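You operate a simulated robot arm through the tools that you are given. There is no shell and no other tool. Be economical: measure what you need, move in short steps, check, and stop when the job is done.

The job below is to be done with a simulated two-armed robot. You get a single attempt, and the scene is never put back.

## Task
Brush the fluff off the beige rail and clamp it in its jig.
Fine: carry it there in both hands; white filter box on first, off after the brushing; green star screw tight, brush back.

The check looks at the end state, three seconds after you hand in, the way a careful person would. Anything else that was tipped, shoved, dropped, spilled or broken makes it a failure.

## Robot
Two 7-joint arms with two-finger parallel grippers on one trunk, on a base that drives. Base frame: it is fixed to the floor where the robot stands at the start and does not move with it; the origin is under the middle of the robot, x ahead of it, y to its left, z up. Lengths are in mm, angles in rad, forces in N, time in s.
The left shoulder is at the start at [70, 163, 1345], the right one opposite. Places, roughly: white filter box on button [500, 0, 1000]; white filter box [600, -100, 900]; white filter box off button [500, -100, 1000]; rail jig [800, -600, 900]; green star screw [700, -600, 900]; yellow star screw [500, -900, 900]; green-striped plate [1000, -750, 1000]. Payload 3.43 kg a hand.
The tool frame of a hand sits at the grasp point between the pads (the TCP): z along the fingers, y along the line on which they close. The tips reach 34 mm beyond it. The gripper opens to 128 mm. The fingers are 24 mm wide and 12 mm thick; the gripper's body (48 by 130 mm) begins 96 mm behind the TCP.
Orientation is told as [roll, pitch, yaw] about the base's x, y, z axes, in that order, counted from this pose: with the fingers straight down and closing along the base's y, the tool's x points along the base's -x, its y along +y and its z along -z.

## Interface
- The arms move only by the tool play_rows. It takes "left_deltas", "right_deltas" or both (then of equal length, played together; a hand with none holds still); each is a list that holds one entry, the list of rows, each a list of 7 numbers: the opening, from 0 (shut) to 1 (fully open), then the shift along the tool's x, y, z in mm, then the turn, a rotation vector about the tool's x, y, z in rad. In form: [[[claw, tx, ty, tz, rx, ry, rz], ...]]. A call has 1 to 10 rows; each row shifts and turns the commanded pose from where the row before left it, along the tool's axes as they then stand. Each row takes 0.2 s and may step no farther than 50 mm and 0.15 rad from the row before; otherwise, or with a gripper value out of range, the whole call is refused. Where a pose cannot be reached the arm comes as near as it can. A force on the tool above 90 N (or 10 N above the force at the start of the call, whichever is more), or a blocked arm, ends the call early, and 0.2 s more pass. Each finger travels about 153 mm/s and halts on what it meets, pressing with about 38 N; the grip force reading is that of the motor and also rises with nothing between the fingers. The clock runs only during rows and for 0.2 s after the last one: add rows that do not move to give the fingers time. It gives the time, the measured TCP pose, the force on the tool (base axes), the opening and the grip force at its end, in the units of the frame above (readings bear some noise), and new pictures: "views" is both (left out), scene, wrist or none (wrist: the cameras of the hands that moved).
- Cameras (640 x 400 px; columns grow to the right, rows downward): "scene" is now at [120.3, -39, 1554.7]; the picture's right is [-0.47, -0.88, 0.00], its down [-0.66, 0.35, -0.66] and it looks along [0.58, -0.32, -0.75] (base axes); focal length 283 px, centre (320, 200). "left" rides on the left gripper at [76, 11, -160] in its tool frame; the picture's right is [-0.15, 0.99, 0.00], its down [-0.88, -0.13, -0.46] and it looks along [-0.45, -0.07, 0.89] (tool axes); focal length 234 px, centre (320, 200). "right" rides on the right gripper at [76, -11, -160] in its tool frame; the picture's right is [0.15, 0.99, 0.00], its down [-0.88, 0.13, -0.46] and it looks along [-0.45, 0.07, 0.89] (tool axes); focal length 234 px, centre (320, 200). There is no depth. A picture from a camera that has moved, and an enlarged one, comes with that camera's place and axes in the base frame and with its lens.
- raise_lower(by): slides the trunk up (or, below 0, down) by that many mm; the arms and the scene camera ride with it, the base frame stays. It gives what a move gives, with no picture.
- base_move(legs): drives the robot by 1 to 6 legs, each [ahead, left, turn to the left] in mm, mm and rad, along the robot's own axes; the way and the turn of a leg run together, so that a leg with both is an arc; at most 1500 mm and 3.142 rad a leg. The arms and the cameras ride along, it lands a little off, and it stops where it bumps. It gives what a move gives, and a new picture of the scene camera.
- aim_head(pan, tilt): turns the head with the scene camera to pan (to the left, within 1.501 rad either way) and tilt (down, from -0.506 to 1.204), counted from straight ahead of the robot. It gives what a move gives, and a new picture of the scene camera.
- inspect(camera, box): a new picture of the part [left, top, right, bottom] of that camera's present view, enlarged. No time passes.
- job_done(): hands the job in; it is judged then, once.

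Work in short steps. Places have to be worked out from the pictures, the camera data and where the tool is seen: move nearer, look again, correct. Check each grasp and each placing, and mend what went wrong. You have 120 turns and 170 pictures in all, those below and enlarged ones among them. Open the grippers and draw the arms clear of the work before you hand the job in, unless the task says otherwise; then end with one line.

The tools are called after "Call:" by a JSON object that holds its "method" and its "body". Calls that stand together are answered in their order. play_rows: Moves the arms, as the interface text tells. Its arguments: {"type":"object","properties":{"left_deltas":{"type":"array","items":{"type":"array","items":{"type":"array","items":{"type":"number"}}}},"right_deltas":{"type":"array","items":{"type":"array","items":{"type":"array","items":{"type":"number"}}}},"views":{"type":"string","enum":["both","scene","wrist","none"]}},"required":[]} The other tools are called the same way: raise_lower (by) slides the trunk up or down; base_move (legs) drives the base; aim_head (pan, tilt) turns the head that bears the scene camera; inspect (camera, box) takes an enlarged picture of a part of a camera's view; job_done () hands the job in.

At the start:

```text
time: 0.0
left_ee_pos: [520.7, -18.3, 1290.6]
left_tcp_rot: [0.001, -0.002, 0.001]
left_force: [-0.3, 0.3, 0.5]
left_opening: 127.8
left_grip_force: 0.0
right_ee_pos: [386.6, -425.3, 1287.8]
right_tcp_rot: [-0.001, 0.001, 0.0]
right_force: [-0.2, -0.6, -0.8]
right_opening: 128.2
right_grip_force: 0.0
trunk travel left (down, up): [-825.0, 115.0]
robot x, y, heading: [-5.4, -2.2, -0.002]
head pan, tilt: [-0.494, 0.845]
```

scene: 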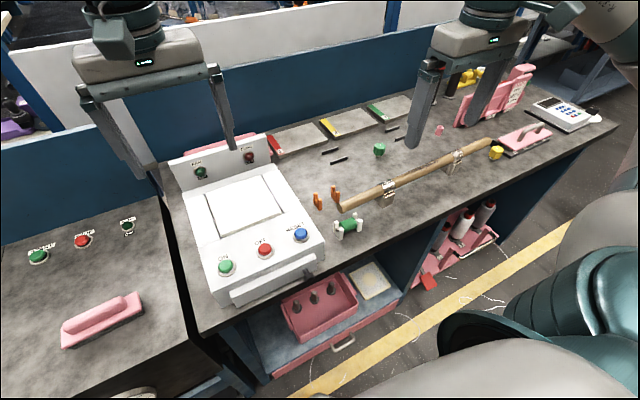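
right: 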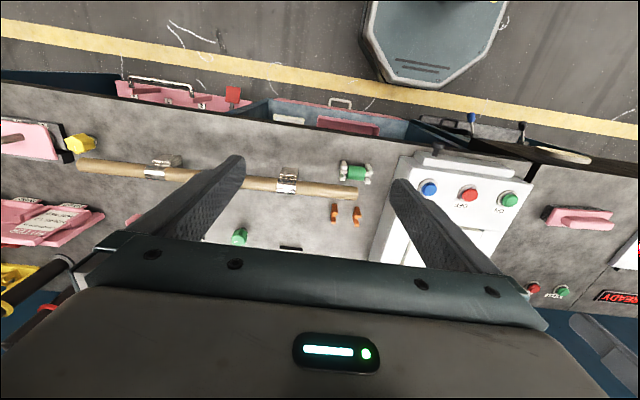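
left: 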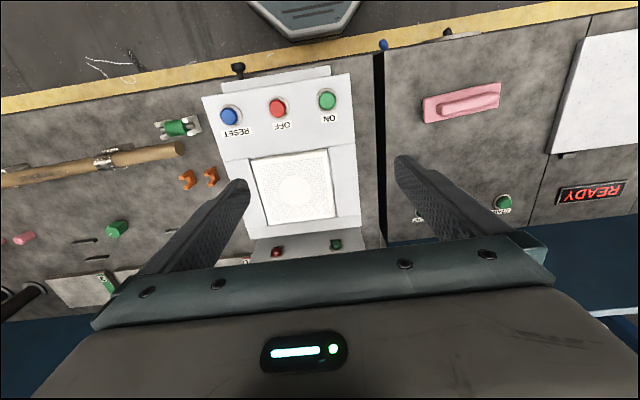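

The pictures show a bench with the filter box, a beige rail in clips, a brush (pink handle?) and screws. I enlarge parts to identify items first.

Call:
{"method": "inspect", "body": {"camera": "scene", "box": [300, 60, 620, 260]}}

Call:
{"method": "inspect", "body": {"camera": "scene", "box": [150, 120, 400, 350]}}

Call:
{"method": "inspect", "body": {"camera": "right", "box": [0, 60, 400, 300]}}

```text
2.00 times, centred on (460, 160) of scene
camera zoom: at [120.3, -39.0, 1554.7], right [-0.47, -0.88, 0.0], down [-0.66, 0.35, -0.66], along [0.58, -0.32, -0.75], focal length 566 px, centre (40, 280)
```

zoom: 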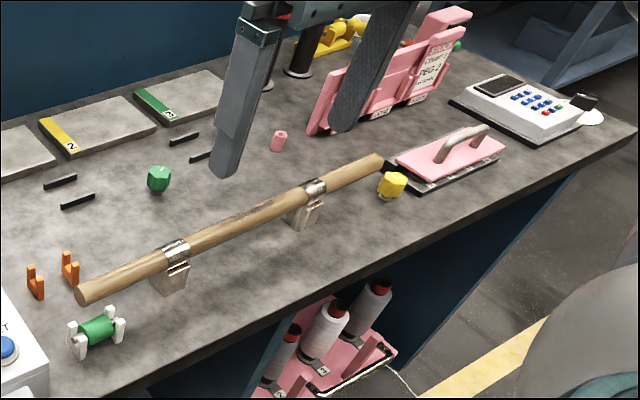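

```text
1.74 times, centred on (275, 235) of scene
camera zoom: at [120.3, -39.0, 1554.7], right [-0.47, -0.88, 0.0], down [-0.66, 0.35, -0.66], along [0.58, -0.32, -0.75], focal length 493 px, centre (398, 139)
```

zoom: 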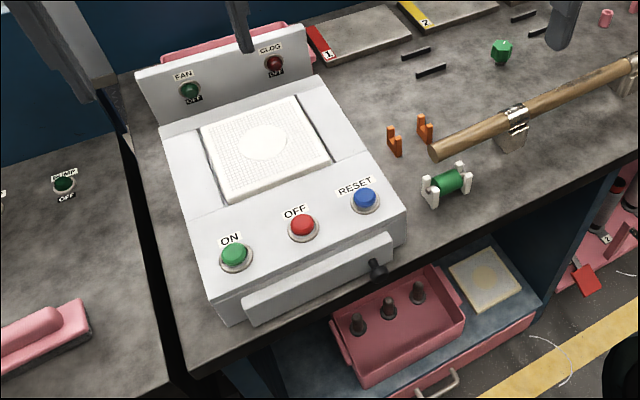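

```text
1.60 times, centred on (200, 180) of right
camera zoom: at [311.7, -437.9, 1447.3], right [-0.15, 0.99, 0.0], down [0.88, 0.13, 0.46], along [0.45, 0.07, -0.89], focal length 375 px, centre (512, 232)
```

zoom: 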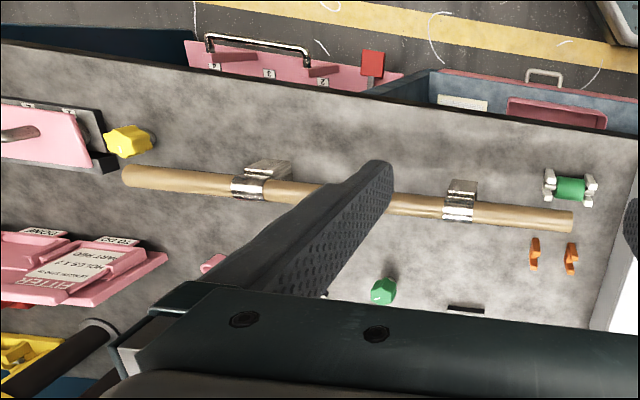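

The green screw works out near (744,-626), and the four black strips near it look like the jig. I look around with the head to find the brush and any other objects.

Call:
{"method": "aim_head", "body": {"pan": -0.9, "tilt": 0.6}}

Call:
{"method": "aim_head", "body": {"pan": 0.4, "tilt": 0.8}}

Call:
{"method": "inspect", "body": {"camera": "left", "box": [0, 80, 256, 280]}}

```text
time: 0.9
left_ee_pos: [520.9, -19.1, 1289.6]
left_tcp_rot: [0.002, 0.0, 0.004]
left_force: [-0.7, 0.5, -0.2]
left_opening: 128.1
left_grip_force: 0.1
right_ee_pos: [387.6, -425.7, 1287.7]
right_tcp_rot: [0.0, 0.0, 0.0]
right_force: [0.5, -0.7, -0.8]
right_opening: 128.0
right_grip_force: 0.2
trunk travel left (down, up): [-825.0, 115.0]
robot x, y, heading: [1.3, 1.8, 0.002]
head pan, tilt: [-0.901, 0.6]
camera scene: at [106.1, -71.0, 1575.1], right [-0.78, -0.62, 0.0], down [-0.35, 0.44, -0.82], along [0.51, -0.65, -0.57], focal length 283 px, centre (320, 200)
```

scene: 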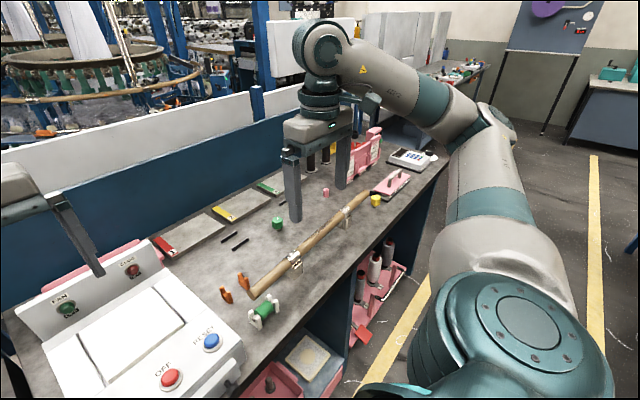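

```text
time: 2.3
left_ee_pos: [521.2, -18.8, 1288.8]
left_tcp_rot: [0.001, -0.001, 0.0]
left_force: [0.2, 0.2, 1.0]
left_opening: 128.0
left_grip_force: 0.1
right_ee_pos: [388.0, -425.6, 1288.3]
right_tcp_rot: [0.0, 0.001, 0.0]
right_force: [-0.6, 0.0, -0.1]
right_opening: 128.0
right_grip_force: 0.1
trunk travel left (down, up): [-825.0, 115.0]
robot x, y, heading: [0.2, 3.0, -0.001]
head pan, tilt: [0.4, 0.799]
camera scene: at [125.5, 29.6, 1558.3], right [0.39, -0.92, 0.0], down [-0.66, -0.28, -0.7], along [0.64, 0.27, -0.72], focal length 283 px, centre (320, 200)
```

scene: 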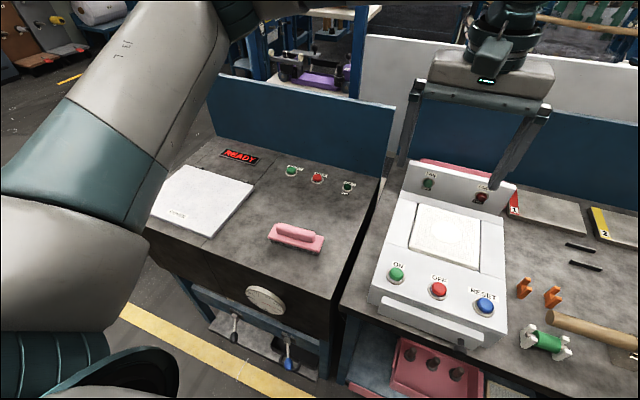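

```text
2.00 times, centred on (128, 180) of left
camera zoom: at [444.9, -7.1, 1449.3], right [0.15, 0.99, 0.0], down [0.88, -0.13, 0.46], along [0.45, -0.07, -0.89], focal length 468 px, centre (704, 240)
```

zoom: 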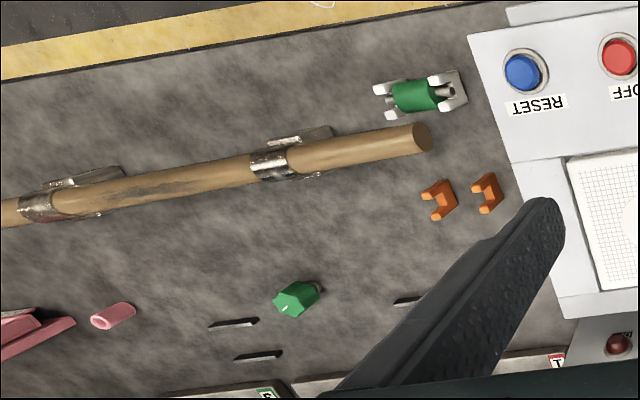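

Green knob triangulates to about [711,-595,932]. I lower the right hand 150 mm and shift it to look closely at the rail, jig and knob.

Call:
{"method": "play_rows", "body": {"right_deltas": [[[1, 0, 0, 50, 0, 0, 0], [1, 0, 0, 50, 0, 0, 0], [1, 0, 0, 50, 0, 0, 0], [1, 0, -50, 0, 0, 0, 0], [1, 0, -50, 0, 0, 0, 0]]], "views": "wrist"}}

Call:
{"method": "aim_head", "body": {"pan": -0.7, "tilt": 0.8}}

```text
time: 3.5
left_ee_pos: [520.2, -18.9, 1289.8]
left_tcp_rot: [0.0, -0.002, 0.002]
left_force: [-0.5, -0.1, 0.2]
left_opening: 127.9
left_grip_force: 0.0
right_ee_pos: [385.2, -526.3, 1138.2]
right_tcp_rot: [0.0, -0.002, 0.003]
right_force: [0.2, -0.9, 0.4]
right_opening: 128.1
right_grip_force: 0.1
trunk travel left (down, up): [-825.0, 115.0]
robot x, y, heading: [-2.0, 0.4, 0.002]
head pan, tilt: [0.4, 0.799]
camera right: at [308.9, -539.0, 1298.0], right [-0.15, 0.99, 0.0], down [0.88, 0.13, 0.46], along [0.45, 0.07, -0.89], focal length 234 px, centre (320, 200)
```

right: 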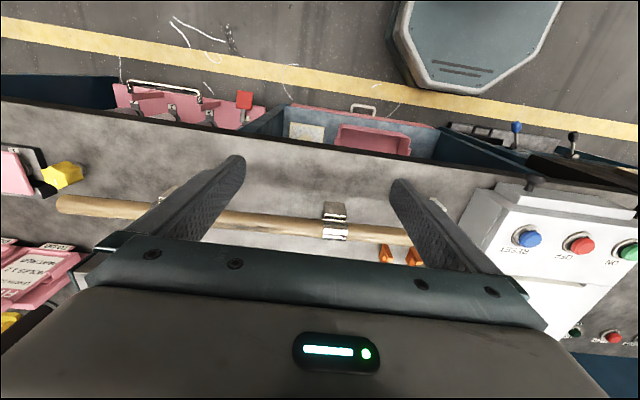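

```text
time: 4.9
left_ee_pos: [522.9, -18.9, 1290.4]
left_tcp_rot: [0.0, 0.001, 0.002]
left_force: [0.0, -0.8, 0.3]
left_opening: 128.1
left_grip_force: 0.0
right_ee_pos: [385.9, -524.0, 1137.9]
right_tcp_rot: [0.001, 0.001, 0.001]
right_force: [-0.2, 0.4, -0.3]
right_opening: 128.1
right_grip_force: 0.0
trunk travel left (down, up): [-825.0, 115.0]
robot x, y, heading: [1.7, -1.7, -0.001]
head pan, tilt: [-0.7, 0.799]
camera scene: at [113.1, -53.6, 1558.2], right [-0.64, -0.77, 0.0], down [-0.55, 0.46, -0.7], along [0.53, -0.45, -0.72], focal length 283 px, centre (320, 200)
```

scene: 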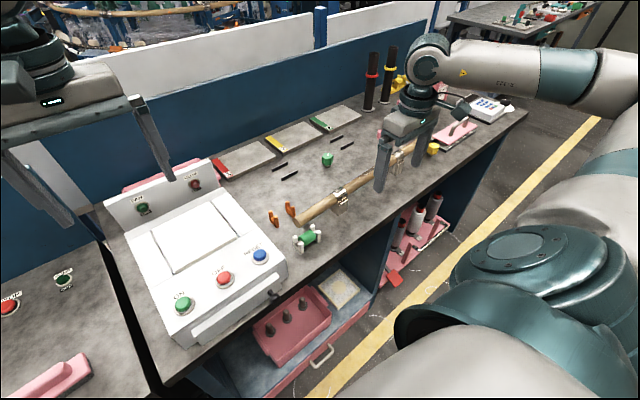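

The hand hides what lies ahead of it, so I raise slightly and move the right hand forward over the jig to look at it from close by.

Call:
{"method": "play_rows", "body": {"right_deltas": [[[1, -50, 0, 0, 0, 0, 0], [1, -50, 0, 0, 0, 0, 0], [1, -50, 0, 0, 0, 0, 0], [1, -50, 0, 0, 0, 0, 0], [1, -50, 0, 0, 0, 0, 0], [1, -50, 0, 0, 0, 0, 0], [1, -30, -20, 0, 0, 0, 0]]], "views": "wrist"}}

Call:
{"method": "inspect", "body": {"camera": "right", "box": [160, 60, 480, 260]}}

Call:
{"method": "inspect", "body": {"camera": "scene", "box": [240, 90, 480, 260]}}

```text
time: 6.5
left_ee_pos: [520.8, -18.9, 1289.3]
left_tcp_rot: [0.001, 0.002, 0.001]
left_force: [0.0, 0.7, 0.6]
left_opening: 128.1
left_grip_force: 0.0
right_ee_pos: [703.2, -536.0, 1136.3]
right_tcp_rot: [0.0, -0.002, -0.002]
right_force: [-0.6, -0.5, -0.1]
right_opening: 127.8
right_grip_force: 0.0
right hand out of reach, approached as far as the arm can: row 7
trunk travel left (down, up): [-825.0, 115.0]
robot x, y, heading: [-1.4, -1.2, 0.001]
head pan, tilt: [-0.7, 0.799]
camera right: at [626.8, -548.9, 1297.0], right [-0.15, 0.99, 0.0], down [0.88, 0.13, 0.46], along [0.45, 0.07, -0.89], focal length 234 px, centre (320, 200)
```

right: 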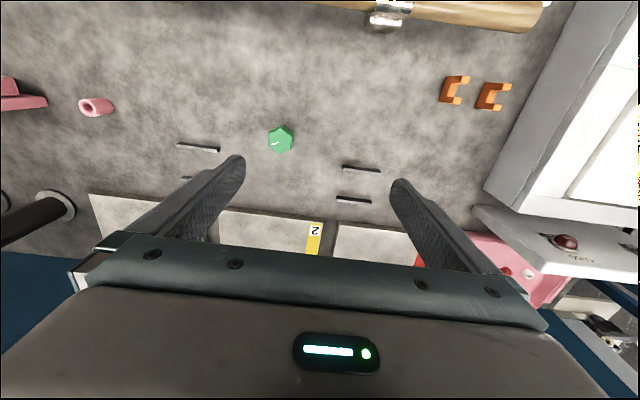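

```text
2.00 times, centred on (320, 160) of right
camera zoom: at [626.8, -548.9, 1297.0], right [-0.15, 0.99, 0.0], down [0.88, 0.13, 0.46], along [0.45, 0.07, -0.89], focal length 468 px, centre (320, 280)
```

zoom: 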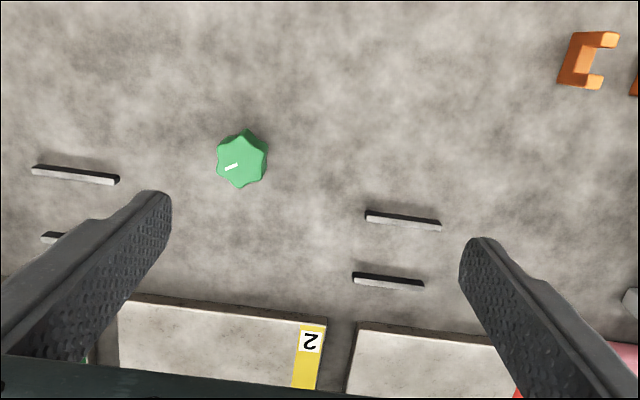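

```text
2.35 times, centred on (360, 175) of scene
camera zoom: at [112.4, -53.7, 1558.2], right [-0.64, -0.77, 0.0], down [-0.55, 0.46, -0.7], along [0.53, -0.45, -0.72], focal length 666 px, centre (226, 259)
```

zoom: 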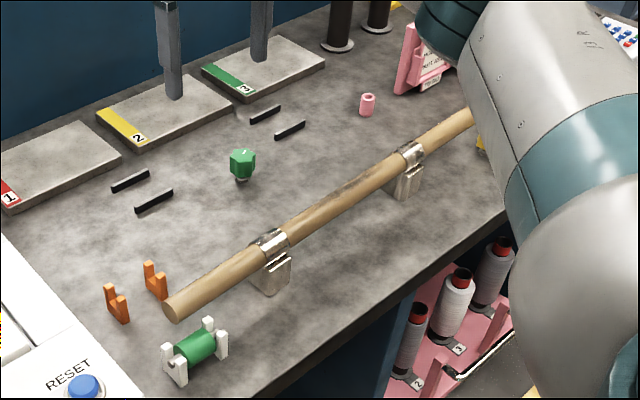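

The knob turns about the vertical with a white pointer, and the black bars form the jig. I retract the right hand and drive to the right to read the sign and see the brush candidates.

Call:
{"method": "play_rows", "body": {"right_deltas": [[[1, 50, 0, -30, 0, 0, 0], [1, 50, 0, -30, 0, 0, 0], [1, 50, 0, -30, 0, 0, 0], [1, 50, 0, -30, 0, 0, 0], [1, 50, 0, -30, 0, 0, 0], [1, 50, 50, 0, 0, 0, 0]]], "views": "none"}}

Call:
{"method": "base_move", "body": {"legs": [[0, -650, 0]]}}

Call:
{"method": "aim_head", "body": {"pan": -0.4, "tilt": 0.7}}

```text
refused: row 1 steps farther than a row can; nothing moved
```

```text
time: 10.0
left_ee_pos: [519.3, -658.1, 1290.3]
left_tcp_rot: [-0.002, -0.001, -0.001]
left_force: [-1.2, -0.8, -0.5]
left_opening: 128.1
left_grip_force: 0.0
right_ee_pos: [700.4, -1175.8, 1136.4]
right_tcp_rot: [0.0, -0.001, -0.003]
right_force: [-0.3, 0.3, 0.7]
right_opening: 128.2
right_grip_force: 0.2
trunk travel left (down, up): [-825.0, 115.0]
robot x, y, heading: [-0.7, -641.4, -0.006]
head pan, tilt: [-0.7, 0.799]
camera scene: at [111.9, -691.9, 1558.3], right [-0.65, -0.76, 0.0], down [-0.55, 0.46, -0.7], along [0.53, -0.45, -0.72], focal length 283 px, centre (320, 200)
```

scene: 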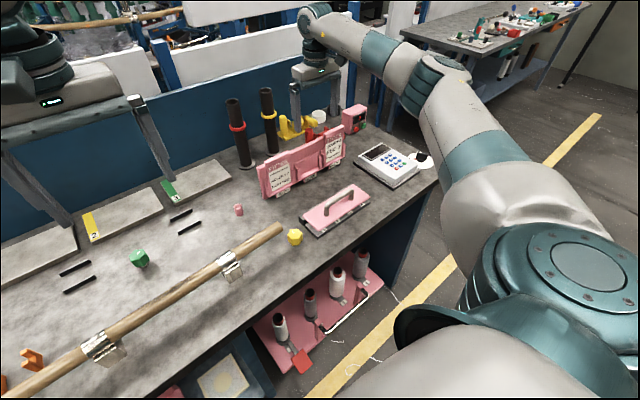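

```text
time: 10.8
left_ee_pos: [520.4, -660.0, 1290.3]
left_tcp_rot: [-0.001, -0.002, -0.001]
left_force: [0.4, 0.3, 0.1]
left_opening: 127.9
left_grip_force: 0.1
right_ee_pos: [700.7, -1175.8, 1137.2]
right_tcp_rot: [0.001, -0.001, -0.004]
right_force: [-0.6, -0.6, 0.2]
right_opening: 128.0
right_grip_force: 0.1
trunk travel left (down, up): [-825.0, 115.0]
robot x, y, heading: [-0.7, -635.5, -0.002]
head pan, tilt: [-0.4, 0.7]
camera scene: at [128.6, -674.6, 1566.4], right [-0.39, -0.92, 0.0], down [-0.59, 0.25, -0.76], along [0.7, -0.3, -0.64], focal length 283 px, centre (320, 200)
```

scene: 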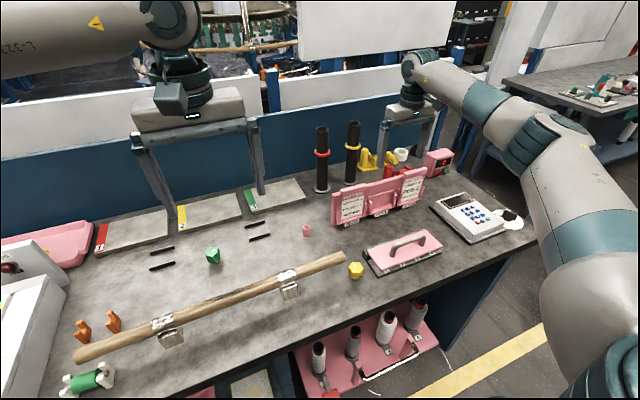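

The drive went clear. I enlarge the sign, the pink tool and the rail.

Call:
{"method": "inspect", "body": {"camera": "scene", "box": [320, 150, 440, 225]}}

Call:
{"method": "inspect", "body": {"camera": "scene", "box": [280, 220, 440, 320]}}

Call:
{"method": "inspect", "body": {"camera": "scene", "box": [50, 230, 290, 380]}}

Call:
{"method": "inspect", "body": {"camera": "left", "box": [0, 50, 640, 300]}}

```text
5.33 times, centred on (380, 188) of scene
camera zoom: at [128.6, -674.6, 1566.4], right [-0.39, -0.92, 0.0], down [-0.59, 0.25, -0.76], along [0.7, -0.3, -0.64], focal length 1510 px, centre (0, 267)
```

zoom: 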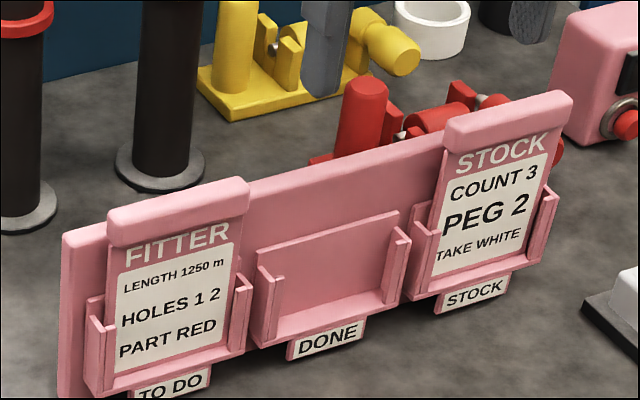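

```text
4.00 times, centred on (360, 270) of scene
camera zoom: at [128.6, -674.6, 1566.4], right [-0.39, -0.92, 0.0], down [-0.59, 0.25, -0.76], along [0.7, -0.3, -0.64], focal length 1133 px, centre (160, -80)
```

zoom: 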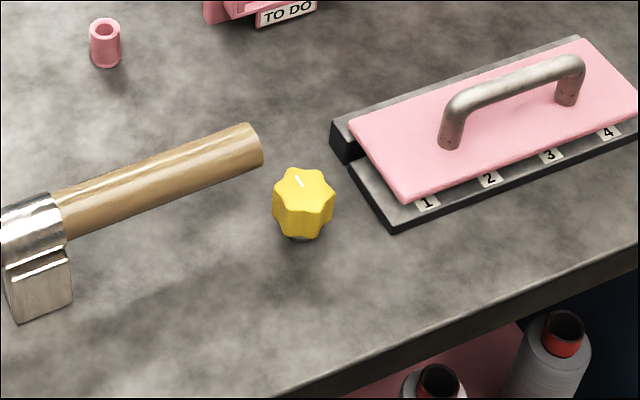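

```text
2.67 times, centred on (170, 305) of scene
camera zoom: at [128.6, -674.6, 1566.4], right [-0.39, -0.92, 0.0], down [-0.59, 0.25, -0.76], along [0.7, -0.3, -0.64], focal length 755 px, centre (720, -80)
```

zoom: 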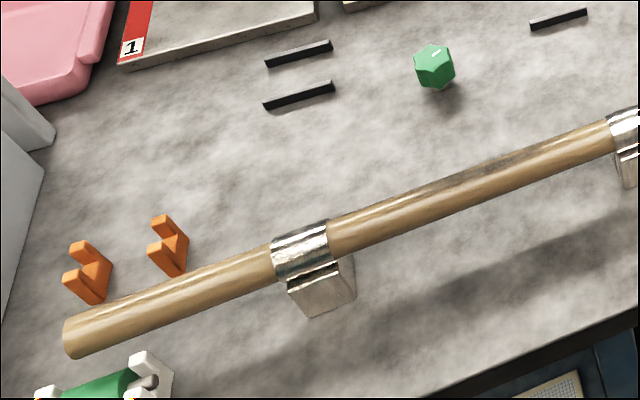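

```text
1.00 times, centred on (320, 175) of left
camera zoom: at [444.3, -647.3, 1449.3], right [0.15, 0.99, 0.0], down [0.88, -0.13, 0.46], along [0.45, -0.07, -0.89], focal length 234 px, centre (320, 225)
```

zoom: 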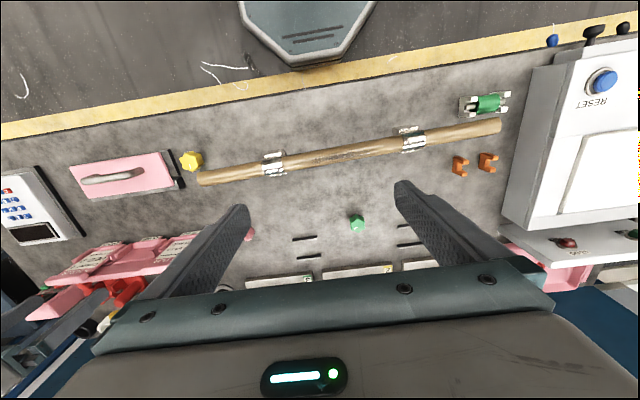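

Sign is only decor. Now I pull the right hand back and up, then drive left to study the pink block on the left bench (likely brush).

Call:
{"method": "play_rows", "body": {"right_deltas": [[[1, 40, 0, -25, 0, 0, 0], [1, 40, 0, -25, 0, 0, 0], [1, 40, 0, -25, 0, 0, 0], [1, 40, 0, -25, 0, 0, 0], [1, 40, 0, -25, 0, 0, 0], [1, 40, 0, -25, 0, 0, 0], [1, 40, 20, 0, 0, 0, 0], [1, 40, 20, 0, 0, 0, 0]]], "views": "none"}}

Call:
{"method": "base_move", "body": {"legs": [[0, 1050, 0]]}}

Call:
{"method": "inspect", "body": {"camera": "left", "box": [0, 0, 640, 400]}}

```text
time: 12.6
left_ee_pos: [518.7, -657.9, 1291.4]
left_tcp_rot: [0.001, -0.003, 0.0]
left_force: [-0.2, -0.1, -0.6]
left_opening: 127.8
left_grip_force: 0.0
right_ee_pos: [377.2, -1135.8, 1286.7]
right_tcp_rot: [0.001, -0.002, -0.005]
right_force: [0.2, 0.4, -0.1]
right_opening: 128.1
right_grip_force: 0.1
trunk travel left (down, up): [-825.0, 115.0]
robot x, y, heading: [-2.8, -637.9, -0.004]
head pan, tilt: [-0.4, 0.7]
```

```text
time: 18.1
left_ee_pos: [521.4, 394.5, 1290.1]
left_tcp_rot: [0.0, 0.0, 0.005]
left_force: [-0.2, 0.5, -0.3]
left_opening: 128.2
left_grip_force: 0.0
right_ee_pos: [381.8, -84.9, 1287.5]
right_tcp_rot: [0.0, -0.002, 0.001]
right_force: [-0.4, 0.6, 0.8]
right_opening: 127.9
right_grip_force: 0.1
trunk travel left (down, up): [-825.0, 115.0]
robot x, y, heading: [0.5, 409.4, 0.004]
head pan, tilt: [-0.4, 0.7]
camera scene: at [128.9, 376.8, 1566.5], right [-0.39, -0.92, 0.0], down [-0.59, 0.25, -0.76], along [0.7, -0.3, -0.64], focal length 283 px, centre (320, 200)
```

scene: 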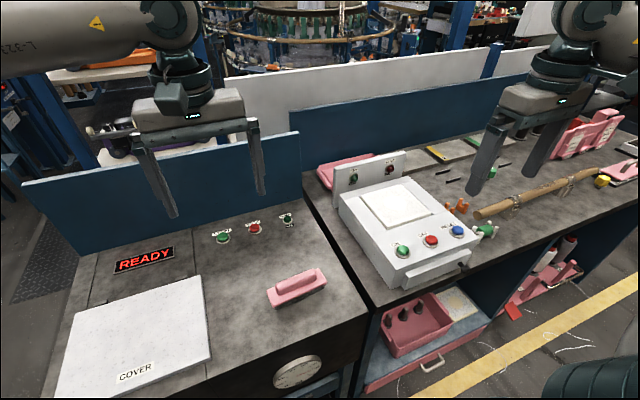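

```text
1.00 times, centred on (320, 200) of left
camera zoom: at [444.4, 405.1, 1449.3], right [0.14, 0.99, 0.0], down [0.88, -0.13, 0.46], along [0.45, -0.07, -0.89], focal length 234 px, centre (320, 200)
```

zoom: 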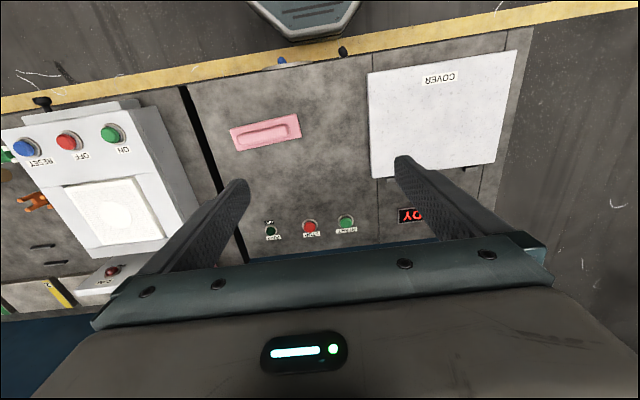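

Now I enlarge the pink block, the pink tray behind the box, and the roller beside the box.

Call:
{"method": "inspect", "body": {"camera": "scene", "box": [240, 255, 350, 320]}}

Call:
{"method": "inspect", "body": {"camera": "scene", "box": [300, 130, 500, 290]}}

Call:
{"method": "inspect", "body": {"camera": "right", "box": [0, 0, 640, 400]}}

```text
5.82 times, centred on (295, 288) of scene
camera zoom: at [128.9, 376.8, 1566.5], right [-0.39, -0.92, 0.0], down [-0.59, 0.25, -0.76], along [0.7, -0.3, -0.64], focal length 1648 px, centre (466, -309)
```

zoom: 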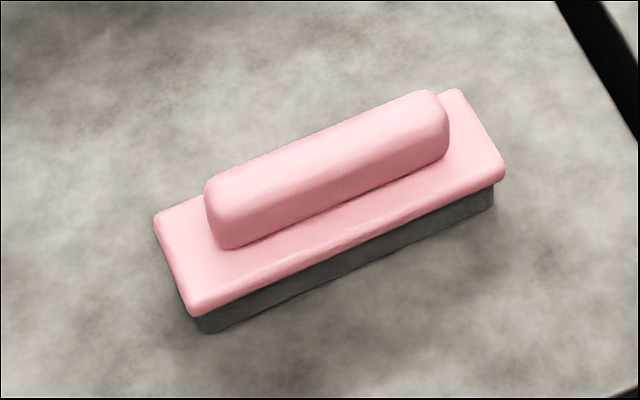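

```text
2.50 times, centred on (400, 210) of scene
camera zoom: at [128.9, 376.8, 1566.5], right [-0.39, -0.92, 0.0], down [-0.59, 0.25, -0.76], along [0.7, -0.3, -0.64], focal length 708 px, centre (120, 175)
```

zoom: 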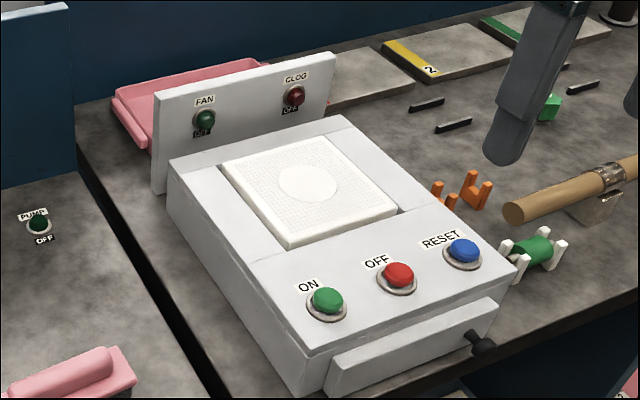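

```text
1.00 times, centred on (320, 200) of right
camera zoom: at [306.1, -97.5, 1446.2], right [-0.15, 0.99, 0.0], down [0.88, 0.13, 0.46], along [0.45, 0.07, -0.89], focal length 234 px, centre (320, 200)
```

zoom: 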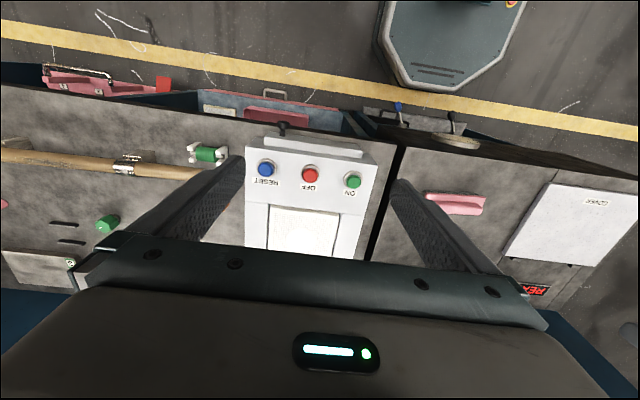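

The pink block with grey bristles is the brush. ON triangulates to about [476,-1,1008], OFF [475,-91]. I close the right hand and bring it above ON.

Call:
{"method": "play_rows", "body": {"right_deltas": [[[0, -45, 0, 0, 0, 0, 0], [0, -49, 0, 0, 0, 0, 0], [0, 0, 45, 0, 0, 0, 0], [0, 0, 39, 0, 0, 0, 0], [0, 0, 0, 50, 0, 0, 0], [0, 0, 0, 50, 0, 0, 0], [0, 0, 0, 50, 0, 0, 0], [0, 0, 0, 45, 0, 0, 0], [0, 0, 0, 0, 0, 0, 0]]], "views": "both"}}

```text
time: 20.1
left_ee_pos: [521.2, 394.7, 1290.4]
left_tcp_rot: [-0.001, -0.001, 0.004]
left_force: [-0.1, -0.4, 0.4]
left_opening: 127.9
left_grip_force: 0.0
right_ee_pos: [475.5, 0.8, 1092.3]
right_tcp_rot: [-0.001, 0.001, 0.0]
right_force: [0.6, -0.4, 0.4]
right_opening: 0.0
right_grip_force: 33.1
trunk travel left (down, up): [-825.0, 115.0]
robot x, y, heading: [0.1, 411.3, 0.003]
head pan, tilt: [-0.4, 0.7]
camera scene: at [128.4, 377.9, 1566.6], right [-0.39, -0.92, 0.0], down [-0.59, 0.25, -0.77], along [0.71, -0.3, -0.64], focal length 283 px, centre (320, 200)
camera right: at [399.9, -11.3, 1252.5], right [-0.15, 0.99, 0.0], down [0.88, 0.13, 0.46], along [0.45, 0.07, -0.89], focal length 234 px, centre (320, 200)
```

scene: 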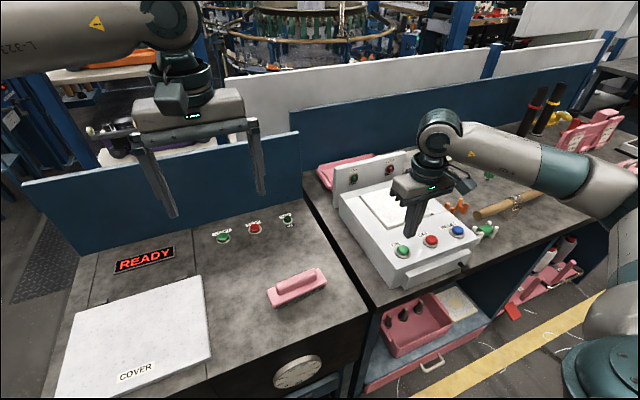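
right: 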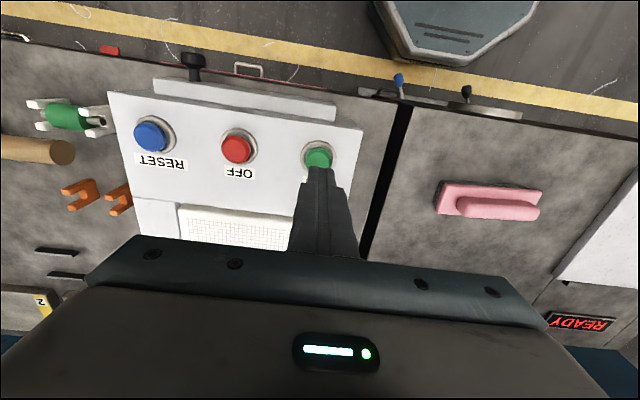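

The fingers are right above ON. I descend in small steps.

Call:
{"method": "play_rows", "body": {"right_deltas": [[[0, 1, -2, 30, 0, 0, 0], [0, 0, 0, 10, 0, 0, 0], [0, 0, 0, 5, 0, 0, 0], [0, 0, 0, 5, 0, 0, 0], [0, 0, 0, 4, 0, 0, 0], [0, 0, 0, 3, 0, 0, 0]]], "views": "scene"}}

Call:
{"method": "inspect", "body": {"camera": "scene", "box": [320, 140, 480, 290]}}

```text
time: 21.5
left_ee_pos: [520.2, 394.2, 1290.5]
left_tcp_rot: [0.0, 0.0, 0.003]
left_force: [0.2, 0.1, -0.2]
left_opening: 128.3
left_grip_force: 0.1
right_ee_pos: [474.7, -0.8, 1035.5]
right_tcp_rot: [0.0, -0.002, 0.0]
right_force: [-0.2, -0.5, 5.0]
right_opening: 0.1
right_grip_force: 32.8
trunk travel left (down, up): [-825.0, 115.0]
robot x, y, heading: [-1.4, 413.7, 0.003]
head pan, tilt: [-0.4, 0.7]
camera scene: at [128.3, 377.7, 1566.7], right [-0.39, -0.92, 0.0], down [-0.59, 0.25, -0.77], along [0.71, -0.3, -0.64], focal length 283 px, centre (320, 200)
```

scene: 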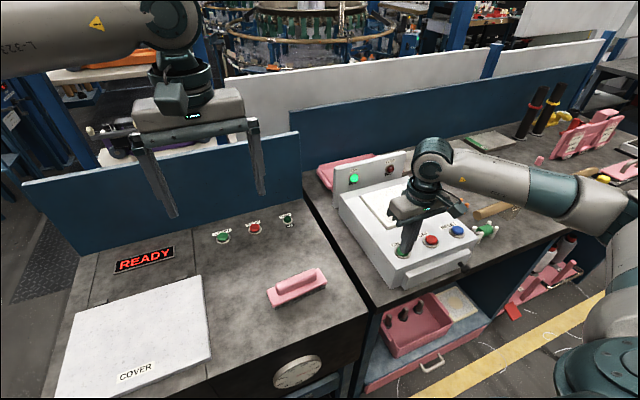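

```text
2.67 times, centred on (400, 215) of scene
camera zoom: at [128.3, 377.7, 1566.7], right [-0.39, -0.92, 0.0], down [-0.59, 0.25, -0.77], along [0.71, -0.3, -0.64], focal length 755 px, centre (107, 160)
```

zoom: 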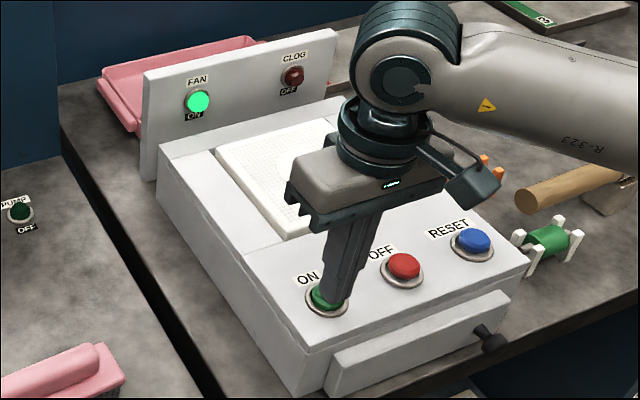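

FAN is lit, CLOG off. I lift the right hand while turning it 90° so it can close across the brush handle, and move the left hand aside.

Call:
{"method": "play_rows", "body": {"right_deltas": [[[0, 0, 0, -50, 0, 0, 0], [0, 0, 0, -50, 0, 0, 0], [0, 0, 0, -50, 0, 0, 0.15], [0.5, 0, 0, 0, 0, 0, 0.15], [0.5, 0, 0, 0, 0, 0, 0.15], [0.5, 0, 0, 0, 0, 0, 0.15], [0.5, 0, 0, 0, 0, 0, 0.15], [0.5, 0, 0, 0, 0, 0, 0.15], [0.5, 0, 0, 0, 0, 0, 0.15], [0.5, 0, 0, 0, 0, 0, 0.15]]], "left_deltas": [[[1, 0, 50, 0, 0, 0, 0], [1, 0, 50, 0, 0, 0, 0], [1, 0, 50, 0, 0, 0, 0], [1, 0, 50, 0, 0, 0, 0], [1, 0, 0, 0, 0, 0, 0], [1, 0, 0, 0, 0, 0, 0], [1, 0, 0, 0, 0, 0, 0], [1, 0, 0, 0, 0, 0, 0], [1, 0, 0, 0, 0, 0, 0], [1, 0, 0, 0, 0, 0, 0]]], "views": "none"}}

Call:
{"method": "play_rows", "body": {"right_deltas": [[[0.5, 0, 0, 0, 0, 0, 0.15], [0.5, 0, 0, 0, 0, 0, 0.15], [0.5, 0, 0, 0, 0, 0, 0.07], [0.5, 50, 0, 0, 0, 0, 0], [0.5, 50, 0, 0, 0, 0, 0], [0.5, 50, 0, 0, 0, 0, 0], [0.5, 50, 0, 0, 0, 0, 0], [0.5, 20, 0, 0, 0, 0, 0], [0.5, 0, 0, 0, 0, 0, 0]]], "views": "both"}}

```text
time: 23.7
left_ee_pos: [523.4, 595.2, 1292.4]
left_tcp_rot: [-0.001, 0.002, 0.002]
left_force: [-0.5, 0.6, 0.2]
left_opening: 128.1
left_grip_force: 0.0
right_ee_pos: [474.6, -1.0, 1184.4]
right_tcp_rot: [0.0, 0.0, -1.201]
right_force: [0.4, 0.0, -0.6]
right_opening: 63.8
right_grip_force: 0.0
trunk travel left (down, up): [-825.0, 115.0]
robot x, y, heading: [-0.9, 415.4, 0.003]
head pan, tilt: [-0.4, 0.7]
```

```text
time: 25.7
left_ee_pos: [522.6, 592.7, 1292.8]
left_tcp_rot: [0.0, -0.001, 0.004]
left_force: [0.0, 0.0, -0.7]
left_opening: 128.3
left_grip_force: 0.0
right_ee_pos: [471.8, 215.6, 1186.6]
right_tcp_rot: [-0.001, 0.001, -1.569]
right_force: [0.2, 0.4, 0.8]
right_opening: 63.9
right_grip_force: 0.1
trunk travel left (down, up): [-825.0, 115.0]
robot x, y, heading: [1.1, 410.9, -0.001]
head pan, tilt: [-0.4, 0.7]
camera scene: at [128.4, 376.5, 1566.5], right [-0.39, -0.92, 0.0], down [-0.59, 0.25, -0.76], along [0.71, -0.3, -0.64], focal length 283 px, centre (320, 200)
camera right: at [460.9, 290.8, 1345.4], right [0.99, 0.15, 0.0], down [0.13, -0.88, 0.46], along [0.07, -0.45, -0.89], focal length 234 px, centre (320, 200)
```

scene: 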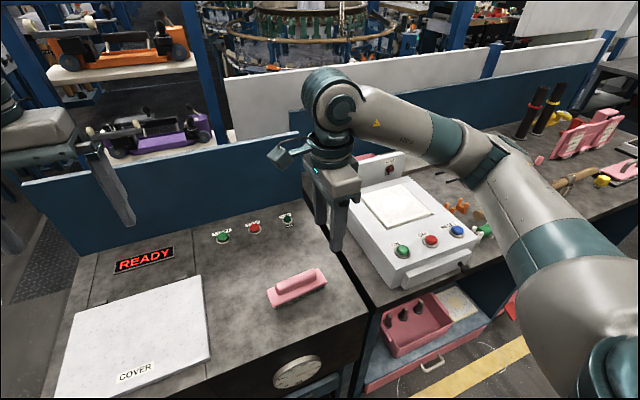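
right: 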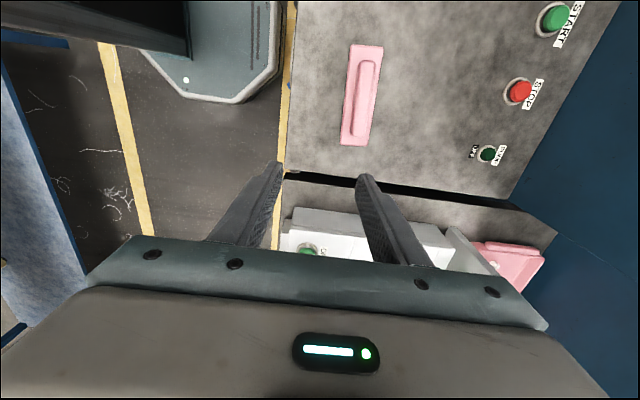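

The brush handle is near [526,280]. I move over it and partly down for a closer look.

Call:
{"method": "play_rows", "body": {"right_deltas": [[[0.6, 45, 0, 0, 0, 0, 0], [0.6, 19, 15, 0, 0, 0, 0], [0.6, 0, 39, 20, 0, 0, 0], [0.6, 0, 0, 50, 0, 0, 0], [0.6, 0, 0, 50, 0, 0, 0], [0.6, 0, 0, 20, 0, 0, 0], [0.6, 0, 0, 0, 0, 0, 0]]], "views": "both"}}

```text
time: 27.3
left_ee_pos: [522.7, 594.6, 1292.8]
left_tcp_rot: [0.0, 0.001, 0.003]
left_force: [-0.4, -0.3, 0.3]
left_opening: 127.9
left_grip_force: 0.0
right_ee_pos: [529.4, 281.7, 1045.5]
right_tcp_rot: [0.002, 0.001, -1.569]
right_force: [-0.2, -0.7, -0.5]
right_opening: 76.8
right_grip_force: 0.0
trunk travel left (down, up): [-825.0, 115.0]
robot x, y, heading: [1.1, 410.9, 0.001]
head pan, tilt: [-0.4, 0.7]
camera scene: at [128.8, 378.1, 1566.5], right [-0.39, -0.92, 0.0], down [-0.59, 0.25, -0.76], along [0.7, -0.3, -0.64], focal length 283 px, centre (320, 200)
camera right: at [517.6, 356.0, 1204.9], right [0.99, 0.15, 0.0], down [0.13, -0.88, 0.46], along [0.07, -0.45, -0.89], focal length 234 px, centre (320, 200)
```

scene: 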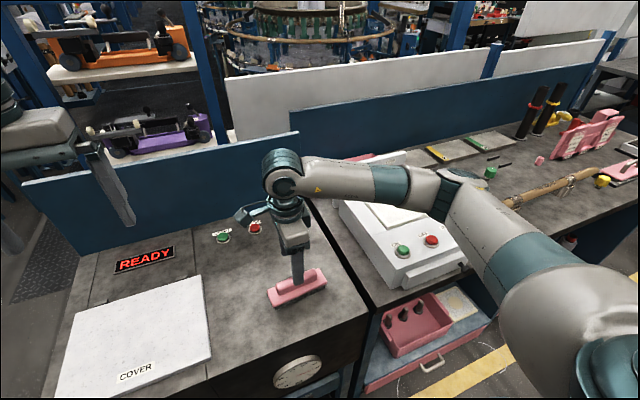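
right: 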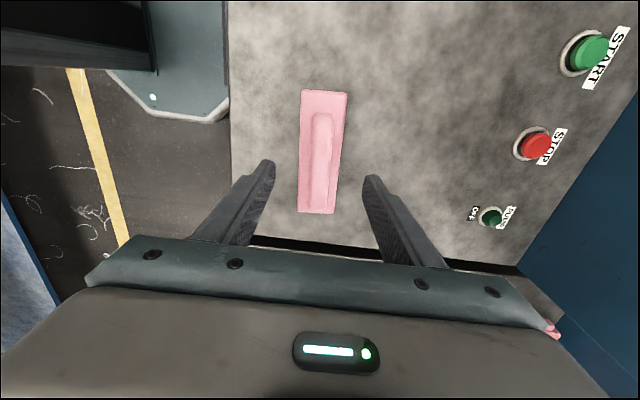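

Well aligned in x; I nudge +6 in y and lower 55 mm.

Call:
{"method": "play_rows", "body": {"right_deltas": [[[0.6, 6, 0, 30, 0, 0, 0], [0.6, 0, 0, 25, 0, 0, 0], [0.6, 0, 0, 0, 0, 0, 0]]], "views": "both"}}

Call:
{"method": "inspect", "body": {"camera": "scene", "box": [240, 220, 340, 320]}}

```text
time: 28.1
left_ee_pos: [522.3, 593.6, 1293.1]
left_tcp_rot: [0.0, 0.0, 0.003]
left_force: [-0.6, 0.0, 0.2]
left_opening: 128.0
left_grip_force: 0.0
right_ee_pos: [528.4, 285.4, 989.8]
right_tcp_rot: [-0.001, 0.0, -1.569]
right_force: [-0.2, -0.8, 0.1]
right_opening: 76.7
right_grip_force: 0.0
trunk travel left (down, up): [-825.0, 115.0]
robot x, y, heading: [-2.2, 409.2, -0.005]
head pan, tilt: [-0.4, 0.7]
camera scene: at [128.7, 377.8, 1566.5], right [-0.39, -0.92, 0.0], down [-0.59, 0.25, -0.76], along [0.7, -0.3, -0.64], focal length 283 px, centre (320, 200)
camera right: at [516.8, 360.4, 1148.9], right [0.99, 0.15, 0.0], down [0.13, -0.88, 0.46], along [0.07, -0.45, -0.89], focal length 234 px, centre (320, 200)
```

scene: 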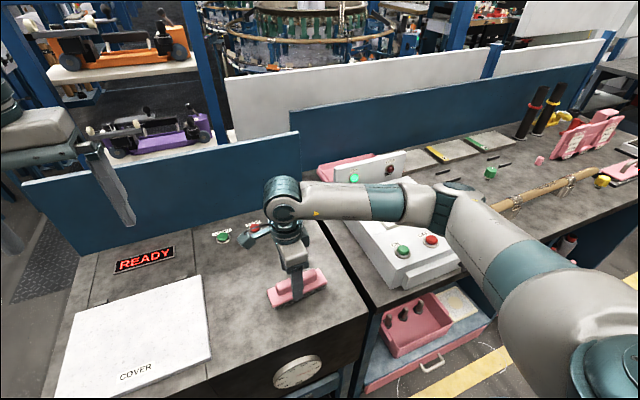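
right: 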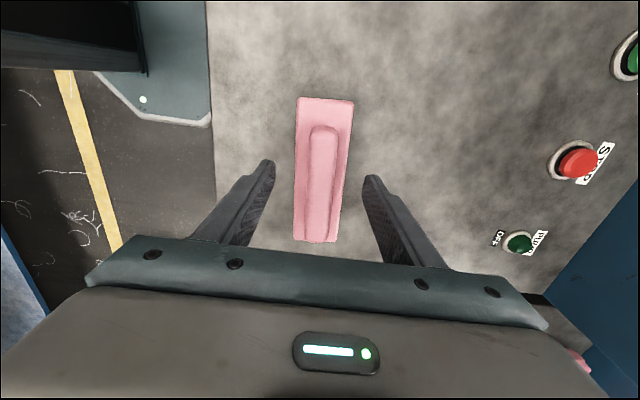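

```text
4.00 times, centred on (290, 270) of scene
camera zoom: at [128.7, 377.8, 1566.5], right [-0.39, -0.92, 0.0], down [-0.59, 0.25, -0.76], along [0.7, -0.3, -0.64], focal length 1133 px, centre (440, -80)
```

zoom: 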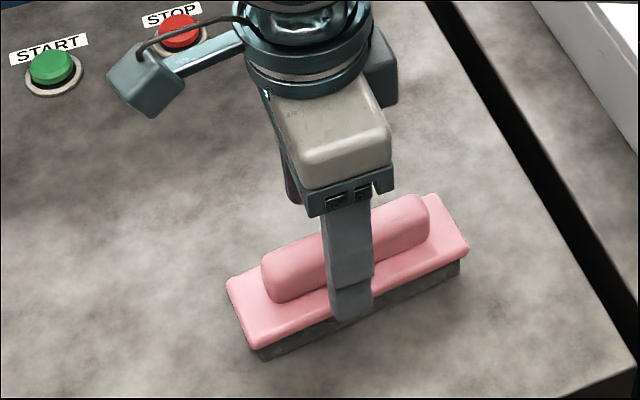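

Handle top seems z≈965, handle ~24 wide on a ~50 wide plate. I narrow the fingers to 42 mm and lower until the tips touch the plate.

Call:
{"method": "play_rows", "body": {"right_deltas": [[[0.33, 0, 2, -14, 0, 0, 0], [0.33, 0, 0, 0, 0, 0, 0], [0.33, 0, 0, 14, 0, 0, 0], [0.33, 0, 0, 6, 0, 0, 0], [0.33, 0, 0, 3, 0, 0, 0], [0.33, 0, 0, 3, 0, 0, 0]]], "views": "both"}}

Call:
{"method": "inspect", "body": {"camera": "scene", "box": [240, 220, 340, 320]}}

```text
time: 29.5
left_ee_pos: [522.1, 593.6, 1292.7]
left_tcp_rot: [-0.001, 0.001, 0.004]
left_force: [-0.4, -0.2, -0.2]
left_opening: 127.9
left_grip_force: 0.0
right_ee_pos: [530.4, 287.9, 977.4]
right_tcp_rot: [0.001, 0.001, -1.569]
right_force: [0.6, -0.5, -0.6]
right_opening: 42.3
right_grip_force: 0.1
trunk travel left (down, up): [-825.0, 115.0]
robot x, y, heading: [-1.9, 410.9, -0.001]
head pan, tilt: [-0.4, 0.7]
camera scene: at [129.2, 377.7, 1566.5], right [-0.39, -0.92, 0.0], down [-0.59, 0.25, -0.76], along [0.7, -0.3, -0.64], focal length 283 px, centre (320, 200)
camera right: at [518.9, 361.8, 1137.6], right [0.99, 0.15, 0.0], down [0.13, -0.88, 0.46], along [0.07, -0.45, -0.89], focal length 234 px, centre (320, 200)
```

scene: 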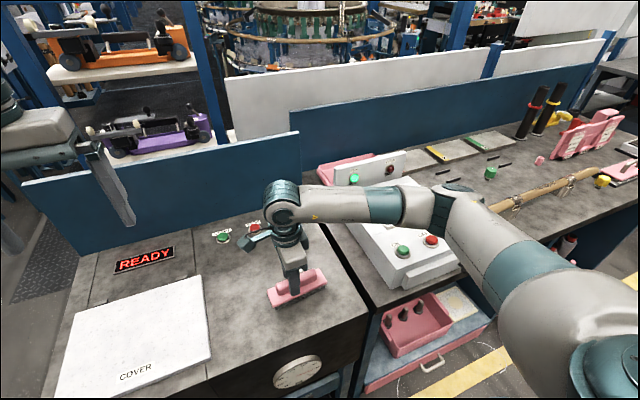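
right: 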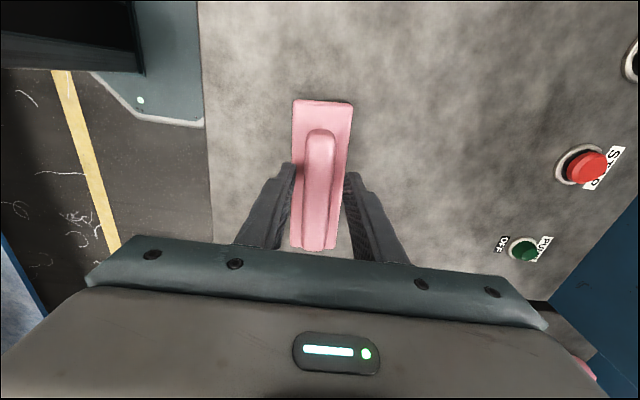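

```text
4.00 times, centred on (290, 270) of scene
camera zoom: at [129.2, 377.7, 1566.5], right [-0.39, -0.92, 0.0], down [-0.59, 0.25, -0.76], along [0.7, -0.3, -0.64], focal length 1133 px, centre (440, -80)
```

zoom: 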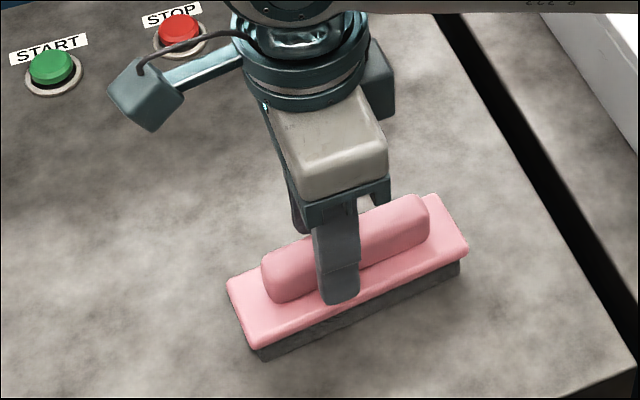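

Still no contact; continue down by 3 mm steps.

Call:
{"method": "play_rows", "body": {"right_deltas": [[[0.33, 0, 0, 3, 0, 0, 0], [0.33, 0, 0, 3, 0, 0, 0], [0.33, 0, 0, 3, 0, 0, 0], [0.33, 0, 0, 3, 0, 0, 0]]], "views": "none"}}

```text
time: 30.5
left_ee_pos: [520.5, 593.2, 1294.3]
left_tcp_rot: [-0.001, -0.002, 0.002]
left_force: [-0.1, 0.3, 0.8]
left_opening: 128.1
left_grip_force: 0.1
right_ee_pos: [529.9, 289.5, 966.9]
right_tcp_rot: [0.005, 0.001, -1.57]
right_force: [-0.1, -1.4, 16.3]
right_opening: 41.5
right_grip_force: 0.0
trunk travel left (down, up): [-825.0, 115.0]
robot x, y, heading: [-0.3, 411.6, 0.003]
head pan, tilt: [-0.4, 0.7]
```

Contact with the plate at z≈933. I back up 3 mm, close, and lift slightly.

Call:
{"method": "play_rows", "body": {"right_deltas": [[[0.33, 0, 0, -3, 0, 0, 0], [0.1, 0, 0, 0, 0, 0, 0], [0.1, 0, 0, 0, 0, 0, 0], [0.1, 0, 0, 0, 0, 0, 0], [0.1, 0, 0, -30, 0, 0, 0], [0.1, 0, 0, -40, 0, 0, 0], [0.1, 0, 0, -40, 0, 0, 0]]], "views": "both"}}

```text
time: 32.1
left_ee_pos: [521.3, 593.4, 1294.0]
left_tcp_rot: [0.002, -0.001, 0.003]
left_force: [1.5, 0.5, -0.1]
left_opening: 128.4
left_grip_force: 0.1
right_ee_pos: [529.3, 286.9, 1077.6]
right_tcp_rot: [0.0, 0.0, -1.568]
right_force: [0.7, -0.1, -1.7]
right_opening: 23.4
right_grip_force: 37.7
trunk travel left (down, up): [-825.0, 115.0]
robot x, y, heading: [0.2, 412.8, 0.002]
head pan, tilt: [-0.4, 0.7]
camera scene: at [128.9, 378.2, 1566.4], right [-0.39, -0.92, 0.0], down [-0.59, 0.25, -0.76], along [0.7, -0.3, -0.64], focal length 283 px, centre (320, 200)
camera right: at [518.1, 362.1, 1236.7], right [0.99, 0.15, 0.0], down [0.13, -0.88, 0.46], along [0.07, -0.45, -0.89], focal length 234 px, centre (320, 200)
```

scene: 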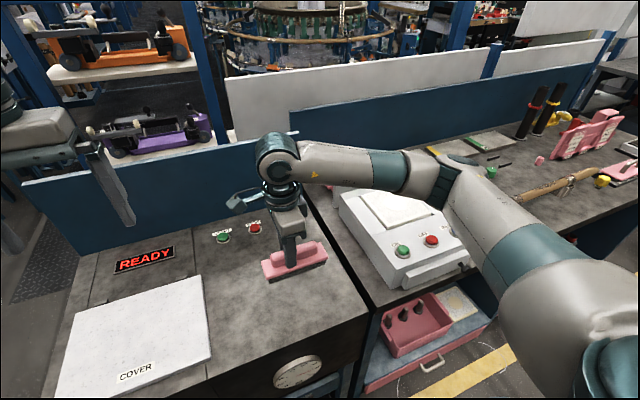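
right: 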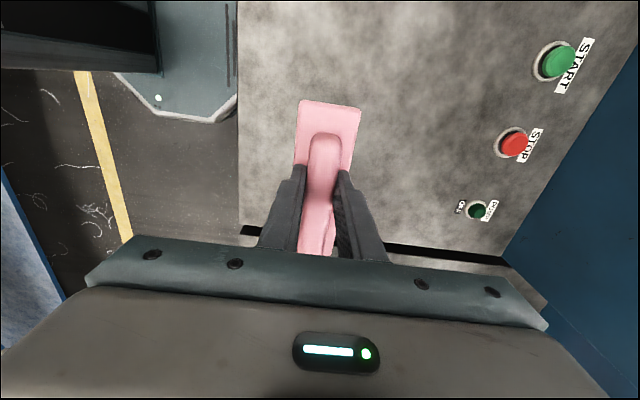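

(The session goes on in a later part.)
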